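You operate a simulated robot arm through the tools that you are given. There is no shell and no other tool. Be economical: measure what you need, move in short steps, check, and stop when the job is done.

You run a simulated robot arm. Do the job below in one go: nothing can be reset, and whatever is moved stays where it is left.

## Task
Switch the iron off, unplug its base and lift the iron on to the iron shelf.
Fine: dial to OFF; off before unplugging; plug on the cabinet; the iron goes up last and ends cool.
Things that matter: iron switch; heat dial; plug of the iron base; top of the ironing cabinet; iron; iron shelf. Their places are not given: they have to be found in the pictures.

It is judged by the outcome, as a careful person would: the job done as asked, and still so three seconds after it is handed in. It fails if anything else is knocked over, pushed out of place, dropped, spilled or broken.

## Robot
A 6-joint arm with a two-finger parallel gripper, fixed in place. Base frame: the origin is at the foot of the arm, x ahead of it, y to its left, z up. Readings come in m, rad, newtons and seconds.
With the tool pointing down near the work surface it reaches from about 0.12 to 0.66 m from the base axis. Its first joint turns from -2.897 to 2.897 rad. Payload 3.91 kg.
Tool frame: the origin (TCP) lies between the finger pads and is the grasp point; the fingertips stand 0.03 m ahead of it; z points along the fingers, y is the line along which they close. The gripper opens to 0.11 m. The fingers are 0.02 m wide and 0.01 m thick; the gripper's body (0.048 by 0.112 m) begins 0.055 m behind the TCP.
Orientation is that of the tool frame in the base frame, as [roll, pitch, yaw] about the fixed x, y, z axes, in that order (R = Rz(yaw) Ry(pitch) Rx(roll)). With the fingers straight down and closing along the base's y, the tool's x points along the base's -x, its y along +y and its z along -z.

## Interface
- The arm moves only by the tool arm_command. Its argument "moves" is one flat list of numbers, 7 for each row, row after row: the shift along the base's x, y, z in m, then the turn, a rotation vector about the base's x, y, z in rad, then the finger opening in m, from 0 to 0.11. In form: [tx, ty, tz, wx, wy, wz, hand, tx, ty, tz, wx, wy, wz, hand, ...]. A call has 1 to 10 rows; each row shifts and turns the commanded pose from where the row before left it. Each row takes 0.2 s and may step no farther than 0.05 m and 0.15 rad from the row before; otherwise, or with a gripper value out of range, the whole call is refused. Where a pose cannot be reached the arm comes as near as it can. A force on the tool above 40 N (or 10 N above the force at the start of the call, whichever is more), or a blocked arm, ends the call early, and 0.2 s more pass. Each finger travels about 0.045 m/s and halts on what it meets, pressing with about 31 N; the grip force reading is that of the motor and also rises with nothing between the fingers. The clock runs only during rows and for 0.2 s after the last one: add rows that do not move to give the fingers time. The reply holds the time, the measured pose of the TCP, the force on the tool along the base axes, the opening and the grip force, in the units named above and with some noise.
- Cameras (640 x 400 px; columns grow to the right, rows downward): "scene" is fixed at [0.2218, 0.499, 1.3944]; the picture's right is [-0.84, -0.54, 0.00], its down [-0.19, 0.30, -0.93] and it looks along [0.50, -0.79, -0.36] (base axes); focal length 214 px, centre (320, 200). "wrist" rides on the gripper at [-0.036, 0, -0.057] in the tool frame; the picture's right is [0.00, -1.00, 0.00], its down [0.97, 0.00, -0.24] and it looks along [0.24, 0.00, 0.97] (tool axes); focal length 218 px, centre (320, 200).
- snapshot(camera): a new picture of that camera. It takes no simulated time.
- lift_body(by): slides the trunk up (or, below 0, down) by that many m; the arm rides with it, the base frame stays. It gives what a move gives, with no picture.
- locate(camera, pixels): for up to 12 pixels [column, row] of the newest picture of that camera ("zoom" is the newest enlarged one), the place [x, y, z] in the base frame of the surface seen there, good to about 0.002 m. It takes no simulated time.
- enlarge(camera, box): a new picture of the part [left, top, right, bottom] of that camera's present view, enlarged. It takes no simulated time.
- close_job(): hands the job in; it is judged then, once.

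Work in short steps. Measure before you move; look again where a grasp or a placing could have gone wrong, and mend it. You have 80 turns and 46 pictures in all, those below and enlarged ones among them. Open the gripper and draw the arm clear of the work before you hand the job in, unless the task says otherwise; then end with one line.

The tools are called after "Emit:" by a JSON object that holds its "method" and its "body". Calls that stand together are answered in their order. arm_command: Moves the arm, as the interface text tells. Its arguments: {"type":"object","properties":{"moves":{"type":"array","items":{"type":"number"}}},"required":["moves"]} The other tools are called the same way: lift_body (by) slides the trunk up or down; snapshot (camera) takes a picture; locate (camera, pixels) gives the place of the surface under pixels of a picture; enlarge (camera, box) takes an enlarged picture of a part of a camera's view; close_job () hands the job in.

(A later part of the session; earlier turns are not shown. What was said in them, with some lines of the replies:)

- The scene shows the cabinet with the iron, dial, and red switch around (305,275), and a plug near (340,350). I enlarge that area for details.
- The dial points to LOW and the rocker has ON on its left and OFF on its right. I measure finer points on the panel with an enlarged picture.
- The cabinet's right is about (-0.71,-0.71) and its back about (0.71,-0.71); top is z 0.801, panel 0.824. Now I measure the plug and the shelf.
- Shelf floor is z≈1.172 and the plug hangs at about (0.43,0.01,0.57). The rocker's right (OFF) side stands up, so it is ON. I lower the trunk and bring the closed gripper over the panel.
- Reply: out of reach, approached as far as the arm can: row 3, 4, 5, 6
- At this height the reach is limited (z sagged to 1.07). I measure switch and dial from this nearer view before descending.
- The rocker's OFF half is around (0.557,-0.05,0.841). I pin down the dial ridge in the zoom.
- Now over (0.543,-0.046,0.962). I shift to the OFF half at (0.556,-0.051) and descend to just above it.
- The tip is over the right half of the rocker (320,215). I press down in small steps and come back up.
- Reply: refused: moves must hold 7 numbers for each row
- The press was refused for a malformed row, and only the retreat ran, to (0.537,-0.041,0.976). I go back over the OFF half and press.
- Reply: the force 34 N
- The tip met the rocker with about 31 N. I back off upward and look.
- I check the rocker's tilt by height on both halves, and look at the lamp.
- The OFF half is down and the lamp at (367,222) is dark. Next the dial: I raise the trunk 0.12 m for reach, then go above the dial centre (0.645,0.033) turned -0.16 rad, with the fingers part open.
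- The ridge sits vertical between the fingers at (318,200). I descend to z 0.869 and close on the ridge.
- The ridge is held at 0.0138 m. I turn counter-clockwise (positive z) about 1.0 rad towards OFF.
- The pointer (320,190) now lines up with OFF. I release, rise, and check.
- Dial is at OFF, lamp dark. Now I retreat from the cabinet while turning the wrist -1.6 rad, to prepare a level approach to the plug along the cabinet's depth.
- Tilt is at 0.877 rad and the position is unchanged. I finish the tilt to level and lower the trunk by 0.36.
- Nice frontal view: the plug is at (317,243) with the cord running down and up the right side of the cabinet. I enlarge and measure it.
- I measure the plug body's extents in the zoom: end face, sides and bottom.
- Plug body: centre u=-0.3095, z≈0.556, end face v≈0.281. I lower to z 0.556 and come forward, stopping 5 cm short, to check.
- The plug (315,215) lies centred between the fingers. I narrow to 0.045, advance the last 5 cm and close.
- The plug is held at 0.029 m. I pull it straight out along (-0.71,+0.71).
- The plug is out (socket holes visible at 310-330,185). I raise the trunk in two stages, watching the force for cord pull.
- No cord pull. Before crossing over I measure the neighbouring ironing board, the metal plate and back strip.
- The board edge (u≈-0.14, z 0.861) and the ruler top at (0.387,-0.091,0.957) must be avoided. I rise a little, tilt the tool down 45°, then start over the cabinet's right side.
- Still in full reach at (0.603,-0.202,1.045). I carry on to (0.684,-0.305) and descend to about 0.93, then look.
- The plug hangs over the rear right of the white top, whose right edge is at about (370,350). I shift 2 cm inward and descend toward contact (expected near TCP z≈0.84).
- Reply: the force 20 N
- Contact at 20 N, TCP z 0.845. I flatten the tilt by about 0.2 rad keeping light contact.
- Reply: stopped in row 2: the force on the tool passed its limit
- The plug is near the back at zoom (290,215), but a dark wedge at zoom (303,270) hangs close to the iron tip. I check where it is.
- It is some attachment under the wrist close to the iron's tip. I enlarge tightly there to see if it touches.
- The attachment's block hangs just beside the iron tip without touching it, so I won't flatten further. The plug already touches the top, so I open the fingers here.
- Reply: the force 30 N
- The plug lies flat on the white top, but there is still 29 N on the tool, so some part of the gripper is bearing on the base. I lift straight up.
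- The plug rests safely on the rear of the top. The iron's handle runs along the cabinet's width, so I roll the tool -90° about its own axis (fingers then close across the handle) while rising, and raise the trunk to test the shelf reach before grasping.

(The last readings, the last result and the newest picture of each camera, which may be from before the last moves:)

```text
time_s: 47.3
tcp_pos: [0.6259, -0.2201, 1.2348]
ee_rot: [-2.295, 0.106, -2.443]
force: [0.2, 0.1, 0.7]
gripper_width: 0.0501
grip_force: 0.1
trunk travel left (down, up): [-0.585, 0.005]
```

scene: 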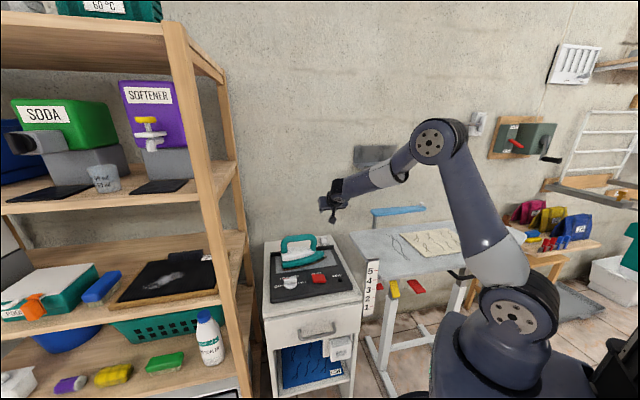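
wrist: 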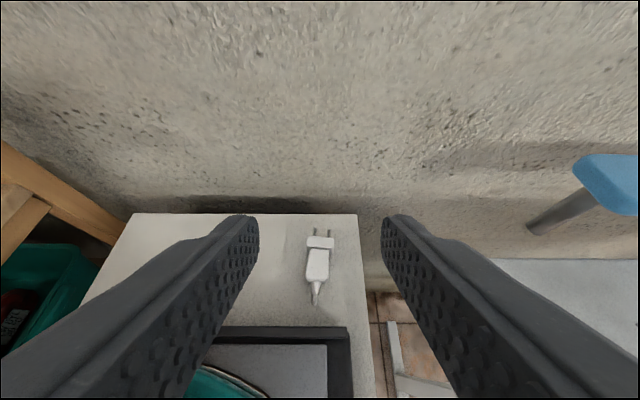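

Rotation nearly complete. I finish it, rise to 1.33, and move over the shelf at (0.5515,-0.544) as an empty rehearsal.

Emit:
{"method": "arm_command", "body": {"moves": [0, 0, 0.048, -0.07, 0.07, 0.086, 0.05, 0, 0, 0.047, 0, 0, 0, 0.05, -0.0106, -0.0463, 0, 0, 0, 0, 0.05, -0.0106, -0.0463, 0, 0, 0, 0, 0.05, -0.0106, -0.0463, 0, 0, 0, 0, 0.05, -0.0106, -0.0463, 0, 0, 0, 0, 0.05, -0.0106, -0.0463, 0, 0, 0, 0, 0.05, -0.0106, -0.0463, 0, 0, 0, 0, 0.05, -0.0106, -0.0463, 0, 0, 0, 0, 0.05, 0, 0, 0, 0, 0, 0, 0.05]}}

Emit:
{"method": "snapshot", "body": {"camera": "wrist"}}

```text
time_s: 49.5
tcp_pos: [0.5517, -0.5416, 1.3285]
ee_rot: [-2.289, 0.009, -2.355]
force: [-0.1, -0.4, 0.3]
gripper_width: 0.0503
grip_force: 0.1
trunk travel left (down, up): [-0.585, 0.005]
```

```text
11 pictures are left
```

wrist: 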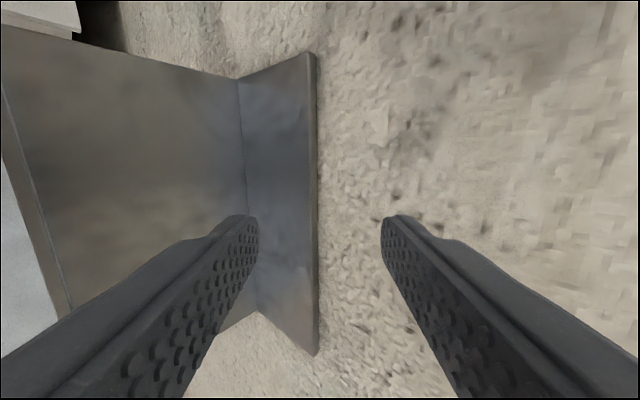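

The shelf is within reach at this tilt. I use this close view to measure floor, lip, and back plate.

Emit:
{"method": "locate", "body": {"camera": "wrist", "pixels": [[120, 150], [230, 150], [245, 150], [5, 105], [30, 200], [15, 200], [60, 300], [240, 82], [120, 52], [312, 60], [315, 345], [255, 303]]}}

Emit:
{"method": "arm_command", "body": {"moves": [0.0106, 0.0463, 0, 0, 0, 0, 0.05, 0.0106, 0.0463, 0, 0, 0, 0, 0.05, 0.0106, 0.0463, 0, 0, 0, 0, 0.05, 0.0106, 0.0463, 0, 0, 0, 0, 0.05, 0.0106, 0.0463, 0, 0, 0, 0, 0.05, 0.0106, 0.0463, 0, 0, 0, 0, 0.05, 0.0106, 0.0463, 0, 0, 0, 0, 0.05]}}

```text
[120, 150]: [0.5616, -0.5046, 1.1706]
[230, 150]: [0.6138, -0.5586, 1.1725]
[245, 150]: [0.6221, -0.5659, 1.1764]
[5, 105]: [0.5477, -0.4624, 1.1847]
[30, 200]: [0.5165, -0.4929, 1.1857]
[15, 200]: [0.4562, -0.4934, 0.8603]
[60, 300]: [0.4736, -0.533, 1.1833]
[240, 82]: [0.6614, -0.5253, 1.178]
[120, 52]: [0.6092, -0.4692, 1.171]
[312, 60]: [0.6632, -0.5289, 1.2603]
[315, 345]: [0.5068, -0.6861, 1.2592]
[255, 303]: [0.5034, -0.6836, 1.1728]
```

```text
time_s: 51.1
tcp_pos: [0.6271, -0.2185, 1.3288]
ee_rot: [-2.291, 0.008, -2.357]
force: [-0.2, -0.6, 0.2]
gripper_width: 0.0503
grip_force: 0.0
trunk travel left (down, up): [-0.585, 0.005]
```

Shelf floor: z 1.171, v 0.718–0.838, u -0.097–0.127. Now back to a view position in front of the iron's handle at (0.645,-0.037,1.09).

Emit:
{"method": "arm_command", "body": {"moves": [0.0036, 0.0363, -0.03, 0, 0, 0, 0.05, 0.0036, 0.0363, -0.03, 0, 0, 0, 0.05, 0.0036, 0.0363, -0.03, 0, 0, 0, 0.05, 0.0036, 0.0363, -0.03, 0, 0, 0, 0.05, 0.0036, 0.0363, -0.03, 0, 0, 0, 0.05, 0, 0, -0.045, 0, 0, 0, 0.05, 0, 0, -0.045, 0, 0, 0, 0.05, 0, 0, 0, 0, 0, 0, 0.05]}}

Emit:
{"method": "snapshot", "body": {"camera": "wrist"}}

```text
time_s: 52.9
tcp_pos: [0.6429, -0.0374, 1.0913]
ee_rot: [-2.289, 0.009, -2.355]
force: [0.4, -0.2, -0.1]
gripper_width: 0.0502
grip_force: 0.1
trunk travel left (down, up): [-0.585, 0.005]
```

```text
10 pictures are left
```

wrist: 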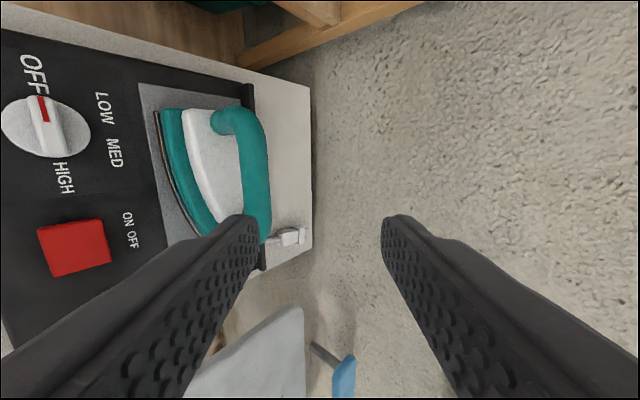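

Handle visible from (235,115) to (258,230). I measure it and the iron's outline.

Emit:
{"method": "locate", "body": {"camera": "wrist", "pixels": [[242, 160], [255, 160], [267, 160], [252, 112], [262, 220], [255, 190], [220, 120], [215, 160], [158, 112], [175, 180], [200, 240], [245, 200]]}}

```text
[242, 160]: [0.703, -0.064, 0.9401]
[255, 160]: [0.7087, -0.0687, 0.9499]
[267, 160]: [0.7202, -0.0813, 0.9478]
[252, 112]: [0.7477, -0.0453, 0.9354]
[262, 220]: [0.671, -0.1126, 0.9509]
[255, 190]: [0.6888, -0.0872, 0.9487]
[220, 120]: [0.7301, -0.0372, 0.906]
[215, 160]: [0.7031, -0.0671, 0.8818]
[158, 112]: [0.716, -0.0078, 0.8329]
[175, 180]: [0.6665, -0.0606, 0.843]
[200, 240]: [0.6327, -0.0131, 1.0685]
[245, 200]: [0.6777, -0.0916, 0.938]
```

Handle bar centre: v≈0.555, z≈0.938; I will grasp at (0.693,-0.092,0.938). I move to the pre-grasp point 10 cm back along the tool axis, then advance to 4 cm short.

Emit:
{"method": "arm_command", "body": {"moves": [-0.0017, -0.0006, -0.044, 0, 0, 0, 0.042, -0.0016, -0.0006, -0.0437, 0, 0, 0, 0.042, 0.016, -0.016, -0.0197, 0, 0, 0, 0.042, 0.016, -0.016, -0.0197, 0, 0, 0, 0.042, 0, 0, 0, 0, 0, 0, 0.042]}}

Emit:
{"method": "snapshot", "body": {"camera": "wrist"}}

```text
time_s: 54.1
tcp_pos: [0.6724, -0.0702, 0.964]
ee_rot: [-2.29, 0.009, -2.357]
force: [-0.1, 0.4, 1.2]
gripper_width: 0.042
grip_force: 0.1
trunk travel left (down, up): [-0.585, 0.005]
```

```text
9 pictures are left
```

wrist: 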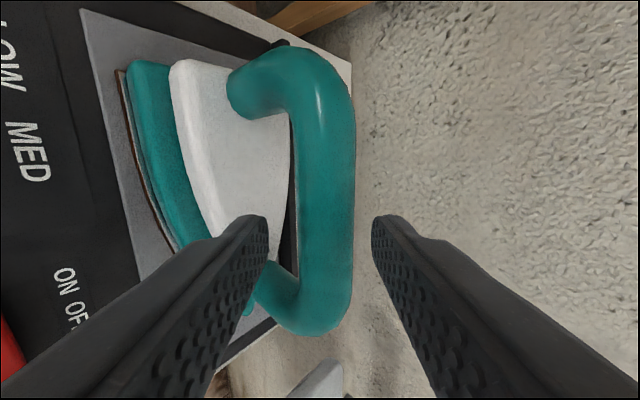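

The bar sits well between the fingers (297–355 at the tips). I advance the last 4 cm and close.

Emit:
{"method": "arm_command", "body": {"moves": [0.0103, -0.0109, -0.013, 0, 0, 0, 0.042, 0.0103, -0.0109, -0.013, 0, 0, 0, 0.042, 0, 0, 0, 0, 0, 0, 0.042, 0, 0, 0, 0, 0, 0, 0.01, 0, 0, 0, 0, 0, 0, 0.01, 0, 0, 0, 0, 0, 0, 0]}}

Emit:
{"method": "snapshot", "body": {"camera": "wrist"}}

```text
time_s: 55.5
tcp_pos: [0.6925, -0.0935, 0.9367]
ee_rot: [-2.288, 0.008, -2.357]
force: [1.7, -2.1, 5.4]
gripper_width: 0.0264
grip_force: 30.3
trunk travel left (down, up): [-0.585, 0.005]
```

```text
8 pictures are left
```

wrist: 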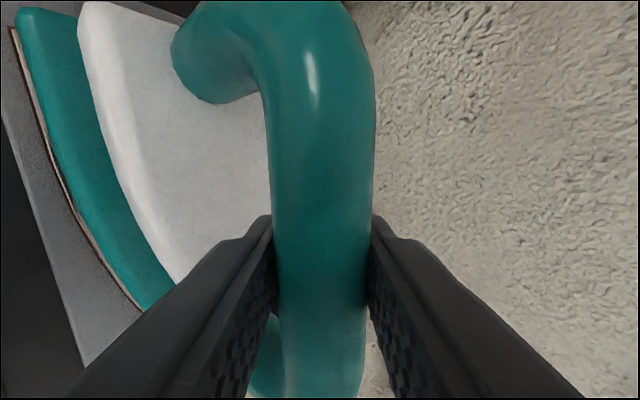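

The handle is held (0.0264 m). I lift straight up a little and check the weight and attitude.

Emit:
{"method": "arm_command", "body": {"moves": [0, 0, 0.01, 0, 0, 0, 0, 0, 0, 0.02, 0, 0, 0, 0, 0, 0, 0.03, 0, 0, 0, 0, 0, 0, 0.03, 0, 0, 0, 0, 0, 0, 0, 0, 0, 0, 0]}}

Emit:
{"method": "enlarge", "body": {"camera": "scene", "box": [236, 200, 364, 280]}}

```text
time_s: 56.7
tcp_pos: [0.6934, -0.0937, 1.0284]
ee_rot: [-2.292, 0.007, -2.357]
force: [-0.7, -0.9, -8.1]
gripper_width: 0.0265
grip_force: 30.9
trunk travel left (down, up): [-0.585, 0.005]
```

```text
5.00 times, centred on (300, 240) of scene
```

zoom: 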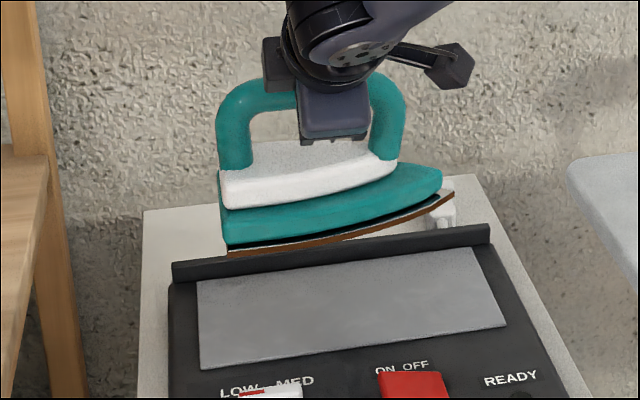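

The iron hangs level (8 N). I raise it to z≈1.345 before crossing to the shelf.

Emit:
{"method": "arm_command", "body": {"moves": [0, 0, 0.04, 0, 0, 0, 0, 0, 0, 0.04, 0, 0, 0, 0, 0, 0, 0.04, 0, 0, 0, 0, 0, 0, 0.04, 0, 0, 0, 0, 0, 0, 0.04, 0, 0, 0, 0, 0, 0, 0.04, 0, 0, 0, 0, 0, 0, 0.04, 0, 0, 0, 0, 0, 0, 0.035, 0, 0, 0, 0, 0, 0, 0, 0, 0, 0, 0]}}

Emit:
{"method": "arm_command", "body": {"moves": [-0.012, -0.0386, 0, 0, 0, 0, 0, -0.012, -0.0386, 0, 0, 0, 0, 0, -0.012, -0.0386, 0, 0, 0, 0, 0, -0.012, -0.0386, 0, 0, 0, 0, 0, -0.012, -0.0386, 0, 0, 0, 0, 0, -0.012, -0.0386, 0, 0, 0, 0, 0, -0.012, -0.0386, 0, 0, 0, 0, 0, -0.012, -0.0386, 0, 0, 0, 0, 0, -0.012, -0.0386, 0, 0, 0, 0, 0]}}

```text
time_s: 58.7
tcp_pos: [0.6961, -0.0936, 1.3402]
ee_rot: [-2.291, 0.005, -2.356]
force: [0.3, 0.1, -7.9]
gripper_width: 0.0264
grip_force: 30.3
trunk travel left (down, up): [-0.585, 0.005]
```

```text
time_s: 60.7
tcp_pos: [0.587, -0.4413, 1.3376]
ee_rot: [-2.288, 0.009, -2.356]
force: [0.4, -0.7, -8.0]
gripper_width: 0.0267
grip_force: 31.0
trunk travel left (down, up): [-0.585, 0.005]
```

Now at (0.587,-0.441,1.338); the target is (0.5515,-0.5486). I finish the crossing and check before lowering.

Emit:
{"method": "arm_command", "body": {"moves": [-0.012, -0.036, 0, 0, 0, 0, 0, -0.012, -0.036, 0, 0, 0, 0, 0, -0.0115, -0.0353, 0, 0, 0, 0, 0, 0, 0, 0, 0, 0, 0, 0]}}

Emit:
{"method": "enlarge", "body": {"camera": "scene", "box": [320, 90, 448, 170]}}

```text
time_s: 61.7
tcp_pos: [0.5508, -0.5482, 1.3412]
ee_rot: [-2.29, 0.01, -2.357]
force: [0.2, 0.3, -8.2]
gripper_width: 0.0266
grip_force: 30.4
trunk travel left (down, up): [-0.585, 0.005]
```

```text
5.00 times, centred on (384, 130) of scene
```

zoom: 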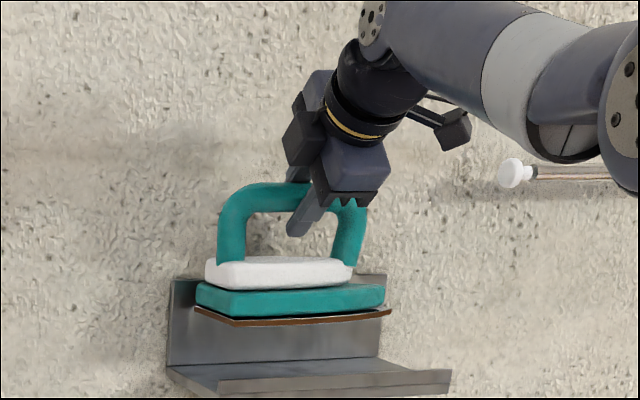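

The iron hovers level over the shelf, inside its ends. I lower to about 1.29, then in small steps until contact.

Emit:
{"method": "arm_command", "body": {"moves": [0, 0, -0.025, 0, 0, 0, 0, 0, 0, -0.02, 0, 0, 0, 0, 0, 0, -0.008, 0, 0, 0, 0, 0, 0, -0.004, 0, 0, 0, 0, 0, 0, -0.003, 0, 0, 0, 0, 0, 0, 0, 0, 0, 0, 0]}}

Emit:
{"method": "enlarge", "body": {"camera": "scene", "box": [336, 120, 432, 180]}}

```text
time_s: 63.1
tcp_pos: [0.5507, -0.5469, 1.2843]
ee_rot: [-2.284, 0.008, -2.355]
force: [4.2, -0.5, 10.0]
gripper_width: 0.0263
grip_force: 30.7
trunk travel left (down, up): [-0.585, 0.005]
```

```text
6.67 times, centred on (384, 150) of scene
```

zoom: 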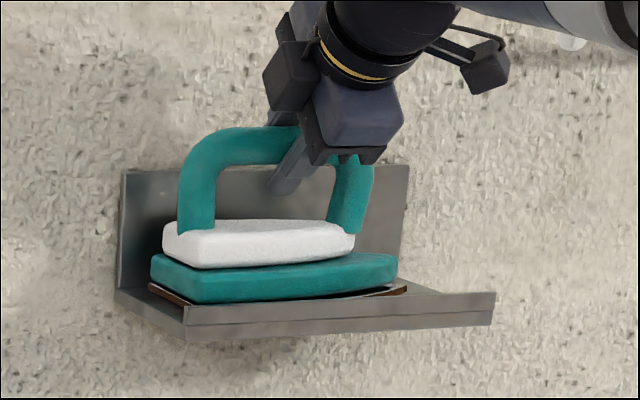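

The iron rests inside the lip with light contact (10 N). I open and withdraw back along the tool axis.

Emit:
{"method": "arm_command", "body": {"moves": [0, 0, 0.001, 0, 0, 0, 0.035, 0, 0, 0, 0, 0, 0, 0.046, 0, 0, 0, 0, 0, 0, 0.046, 0, 0, 0, 0, 0, 0, 0.046]}}

Emit:
{"method": "arm_command", "body": {"moves": [-0.0107, 0.0107, 0.0131, 0, 0, 0, 0.046, -0.0107, 0.0107, 0.0131, 0, 0, 0, 0.046, -0.016, 0.016, 0.0197, 0, 0, 0, 0.046, -0.021, 0.021, 0.026, 0, 0, 0, 0.046, -0.026, 0.026, 0.03, 0, 0, 0, 0.046, -0.03, 0.03, 0.02, 0, 0, 0, 0.046, -0.03, 0.03, 0, 0, 0, 0, 0.046, -0.03, 0.03, 0, 0, 0, 0, 0.046]}}

Emit:
{"method": "snapshot", "body": {"camera": "scene"}}

```text
time_s: 64.1
tcp_pos: [0.5491, -0.5473, 1.2815]
ee_rot: [-2.29, 0.008, -2.357]
force: [0.5, -0.7, 0.1]
gripper_width: 0.0459
grip_force: 0.0
trunk travel left (down, up): [-0.585, 0.005]
```

```text
time_s: 65.9
tcp_pos: [0.3729, -0.3737, 1.4047]
ee_rot: [-2.287, 0.008, -2.357]
force: [-0.2, 0.2, -0.3]
gripper_width: 0.0459
grip_force: 0.1
trunk travel left (down, up): [-0.585, 0.005]
```

```text
4 pictures are left
```

scene: 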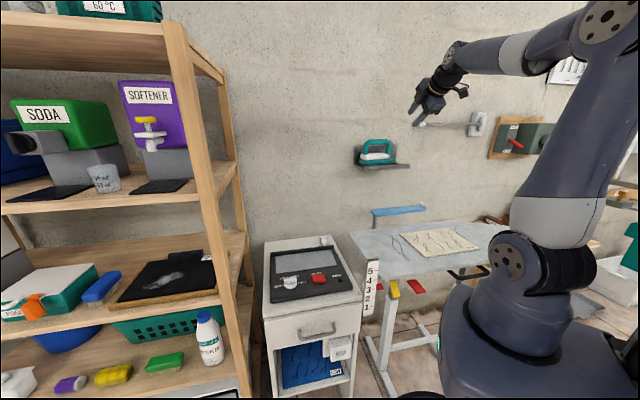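

The iron sits on the shelf. I let time pass for cooling with the arm clear, then inspect the panel and shelf.

Emit:
{"method": "arm_command", "body": {"moves": [0, 0, 0, 0, 0, 0, 0.06, 0, 0, 0, 0, 0, 0, 0.06, 0, 0, 0, 0, 0, 0, 0.06, 0, 0, 0, 0, 0, 0, 0.06, 0, 0, 0, 0, 0, 0, 0.06, 0, 0, 0, 0, 0, 0, 0.06, 0, 0, 0, 0, 0, 0, 0.06, 0, 0, 0, 0, 0, 0, 0.06, 0, 0, 0, 0, 0, 0, 0.06, 0, 0, 0, 0, 0, 0, 0.06]}}

Emit:
{"method": "arm_command", "body": {"moves": [0, 0, 0, 0, 0, 0, 0.06, 0, 0, 0, 0, 0, 0, 0.06, 0, 0, 0, 0, 0, 0, 0.06, 0, 0, 0, 0, 0, 0, 0.06, 0, 0, 0, 0, 0, 0, 0.06, 0, 0, 0, 0, 0, 0, 0.06, 0, 0, 0, 0, 0, 0, 0.06, 0, 0, 0, 0, 0, 0, 0.06, 0, 0, 0, 0, 0, 0, 0.06, 0, 0, 0, 0, 0, 0, 0.06]}}

Emit:
{"method": "arm_command", "body": {"moves": [0, 0, 0, 0, 0, 0, 0.06, 0, 0, 0, 0, 0, 0, 0.06, 0, 0, 0, 0, 0, 0, 0.06, 0, 0, 0, 0, 0, 0, 0.06, 0, 0, 0, 0, 0, 0, 0.06, 0, 0, 0, 0, 0, 0, 0.06, 0, 0, 0, 0, 0, 0, 0.06, 0, 0, 0, 0, 0, 0, 0.06, 0, 0, 0, 0, 0, 0, 0.06, 0, 0, 0, 0, 0, 0, 0.06]}}

Emit:
{"method": "arm_command", "body": {"moves": [0, 0, 0, 0, 0, 0, 0.06, 0, 0, 0, 0, 0, 0, 0.06, 0, 0, 0, 0, 0, 0, 0.06, 0, 0, 0, 0, 0, 0, 0.06, 0, 0, 0, 0, 0, 0, 0.06, 0, 0, 0, 0, 0, 0, 0.06, 0, 0, 0, 0, 0, 0, 0.06, 0, 0, 0, 0, 0, 0, 0.06, 0, 0, 0, 0, 0, 0, 0.06, 0, 0, 0, 0, 0, 0, 0.06]}}

Emit:
{"method": "arm_command", "body": {"moves": [0, 0, 0, 0, 0, 0, 0.06, 0, 0, 0, 0, 0, 0, 0.06, 0, 0, 0, 0, 0, 0, 0.06, 0, 0, 0, 0, 0, 0, 0.06, 0, 0, 0, 0, 0, 0, 0.06, 0, 0, 0, 0, 0, 0, 0.06, 0, 0, 0, 0, 0, 0, 0.06, 0, 0, 0, 0, 0, 0, 0.06, 0, 0, 0, 0, 0, 0, 0.06, 0, 0, 0, 0, 0, 0, 0.06]}}

Emit:
{"method": "enlarge", "body": {"camera": "scene", "box": [250, 225, 370, 300]}}

Emit:
{"method": "enlarge", "body": {"camera": "scene", "box": [340, 125, 420, 175]}}

```text
time_s: 68.1
tcp_pos: [0.3733, -0.3741, 1.4031]
ee_rot: [-2.291, 0.01, -2.355]
force: [-0.3, 0.6, 0.3]
gripper_width: 0.0598
grip_force: 0.0
trunk travel left (down, up): [-0.585, 0.005]
```

```text
time_s: 70.3
tcp_pos: [0.3726, -0.3739, 1.4043]
ee_rot: [-2.29, 0.009, -2.356]
force: [0.2, 0.5, 0.2]
gripper_width: 0.06
grip_force: 0.1
trunk travel left (down, up): [-0.585, 0.005]
```

```text
time_s: 72.5
tcp_pos: [0.3724, -0.3754, 1.4063]
ee_rot: [-2.29, 0.008, -2.356]
force: [-1.6, 1.1, -0.4]
gripper_width: 0.0598
grip_force: 0.0
trunk travel left (down, up): [-0.585, 0.005]
```

```text
time_s: 74.7
tcp_pos: [0.3723, -0.3741, 1.4048]
ee_rot: [-2.291, 0.009, -2.357]
force: [-0.5, 0.4, -0.1]
gripper_width: 0.0597
grip_force: 0.0
trunk travel left (down, up): [-0.585, 0.005]
```

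```text
time_s: 76.9
tcp_pos: [0.3726, -0.3746, 1.4058]
ee_rot: [-2.289, 0.01, -2.355]
force: [-0.8, 0.1, -0.1]
gripper_width: 0.0602
grip_force: 0.1
trunk travel left (down, up): [-0.585, 0.005]
```

```text
5.33 times, centred on (310, 262) of scene
```

zoom: 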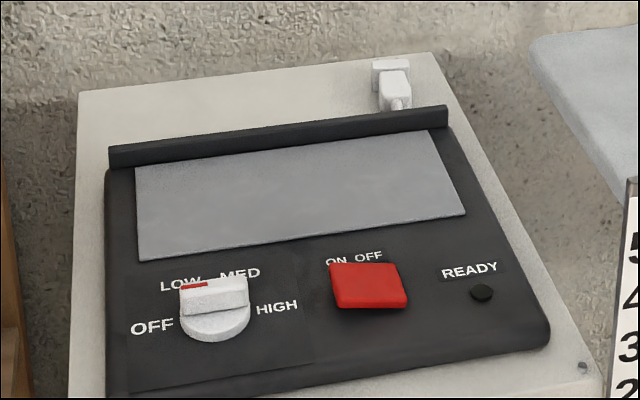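

```text
8.00 times, centred on (380, 150) of scene
```

zoom: 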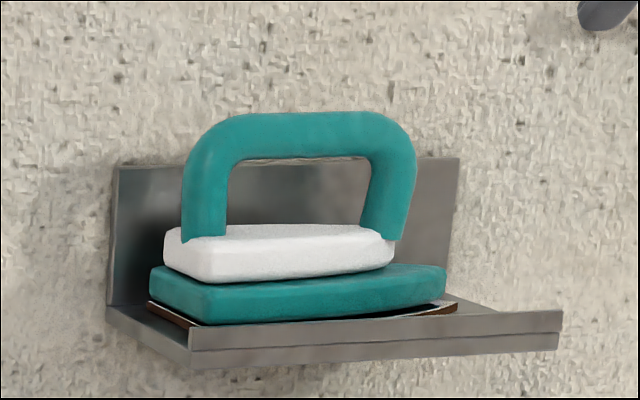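

Everything is in place: dial OFF, rocker OFF, lamp dark, plug on the top, iron on the shelf. I give it some more cooling time before handing in.

Emit:
{"method": "arm_command", "body": {"moves": [0, 0, 0, 0, 0, 0, 0.06, 0, 0, 0, 0, 0, 0, 0.06, 0, 0, 0, 0, 0, 0, 0.06, 0, 0, 0, 0, 0, 0, 0.06, 0, 0, 0, 0, 0, 0, 0.06, 0, 0, 0, 0, 0, 0, 0.06, 0, 0, 0, 0, 0, 0, 0.06, 0, 0, 0, 0, 0, 0, 0.06, 0, 0, 0, 0, 0, 0, 0.06, 0, 0, 0, 0, 0, 0, 0.06]}}

Emit:
{"method": "arm_command", "body": {"moves": [0, 0, 0, 0, 0, 0, 0.06, 0, 0, 0, 0, 0, 0, 0.06, 0, 0, 0, 0, 0, 0, 0.06, 0, 0, 0, 0, 0, 0, 0.06, 0, 0, 0, 0, 0, 0, 0.06, 0, 0, 0, 0, 0, 0, 0.06, 0, 0, 0, 0, 0, 0, 0.06, 0, 0, 0, 0, 0, 0, 0.06, 0, 0, 0, 0, 0, 0, 0.06, 0, 0, 0, 0, 0, 0, 0.06]}}

Emit:
{"method": "arm_command", "body": {"moves": [0, 0, 0, 0, 0, 0, 0.06, 0, 0, 0, 0, 0, 0, 0.06, 0, 0, 0, 0, 0, 0, 0.06, 0, 0, 0, 0, 0, 0, 0.06, 0, 0, 0, 0, 0, 0, 0.06, 0, 0, 0, 0, 0, 0, 0.06, 0, 0, 0, 0, 0, 0, 0.06, 0, 0, 0, 0, 0, 0, 0.06, 0, 0, 0, 0, 0, 0, 0.06, 0, 0, 0, 0, 0, 0, 0.06]}}

Emit:
{"method": "arm_command", "body": {"moves": [0, 0, 0, 0, 0, 0, 0.06, 0, 0, 0, 0, 0, 0, 0.06, 0, 0, 0, 0, 0, 0, 0.06, 0, 0, 0, 0, 0, 0, 0.06, 0, 0, 0, 0, 0, 0, 0.06, 0, 0, 0, 0, 0, 0, 0.06, 0, 0, 0, 0, 0, 0, 0.06, 0, 0, 0, 0, 0, 0, 0.06, 0, 0, 0, 0, 0, 0, 0.06, 0, 0, 0, 0, 0, 0, 0.06]}}

Emit:
{"method": "arm_command", "body": {"moves": [0, 0, 0, 0, 0, 0, 0.06, 0, 0, 0, 0, 0, 0, 0.06, 0, 0, 0, 0, 0, 0, 0.06, 0, 0, 0, 0, 0, 0, 0.06, 0, 0, 0, 0, 0, 0, 0.06, 0, 0, 0, 0, 0, 0, 0.06, 0, 0, 0, 0, 0, 0, 0.06, 0, 0, 0, 0, 0, 0, 0.06, 0, 0, 0, 0, 0, 0, 0.06, 0, 0, 0, 0, 0, 0, 0.06]}}

Emit:
{"method": "arm_command", "body": {"moves": [0, 0, 0, 0, 0, 0, 0.06, 0, 0, 0, 0, 0, 0, 0.06, 0, 0, 0, 0, 0, 0, 0.06, 0, 0, 0, 0, 0, 0, 0.06, 0, 0, 0, 0, 0, 0, 0.06, 0, 0, 0, 0, 0, 0, 0.06, 0, 0, 0, 0, 0, 0, 0.06, 0, 0, 0, 0, 0, 0, 0.06, 0, 0, 0, 0, 0, 0, 0.06, 0, 0, 0, 0, 0, 0, 0.06]}}

```text
time_s: 79.1
tcp_pos: [0.3735, -0.3755, 1.4043]
ee_rot: [-2.29, 0.01, -2.357]
force: [-0.4, 0.6, -0.6]
gripper_width: 0.0601
grip_force: 0.0
trunk travel left (down, up): [-0.585, 0.005]
```

```text
time_s: 81.3
tcp_pos: [0.3732, -0.3752, 1.4038]
ee_rot: [-2.29, 0.008, -2.356]
force: [-0.6, 0.8, -0.1]
gripper_width: 0.0599
grip_force: 0.1
trunk travel left (down, up): [-0.585, 0.005]
```

```text
time_s: 83.5
tcp_pos: [0.3736, -0.3746, 1.4042]
ee_rot: [-2.289, 0.009, -2.357]
force: [0.0, 0.2, 0.2]
gripper_width: 0.06
grip_force: 0.0
trunk travel left (down, up): [-0.585, 0.005]
```

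```text
time_s: 85.7
tcp_pos: [0.3735, -0.3746, 1.4045]
ee_rot: [-2.291, 0.007, -2.356]
force: [-0.1, 0.3, -0.3]
gripper_width: 0.06
grip_force: 0.1
trunk travel left (down, up): [-0.585, 0.005]
```

```text
time_s: 87.9
tcp_pos: [0.3738, -0.3741, 1.4047]
ee_rot: [-2.291, 0.008, -2.356]
force: [-0.1, -0.3, 0.6]
gripper_width: 0.06
grip_force: 0.0
trunk travel left (down, up): [-0.585, 0.005]
```

```text
time_s: 90.1
tcp_pos: [0.3716, -0.3744, 1.4044]
ee_rot: [-2.289, 0.008, -2.356]
force: [0.3, -0.1, -0.5]
gripper_width: 0.0601
grip_force: 0.1
trunk travel left (down, up): [-0.585, 0.005]
```

The iron has been off for 80 s, everything is stable, and the arm is clear with the gripper open, so I hand in.

Emit:
{"method": "close_job", "body": {}}

```text
The job is handed in.
```

I switched the iron off, turned the dial to OFF, unplugged the base and left the plug on the cabinet top, and put the iron on its shelf last. It had been off about 80 s at hand-in, but I had no reading to confirm it is cool.
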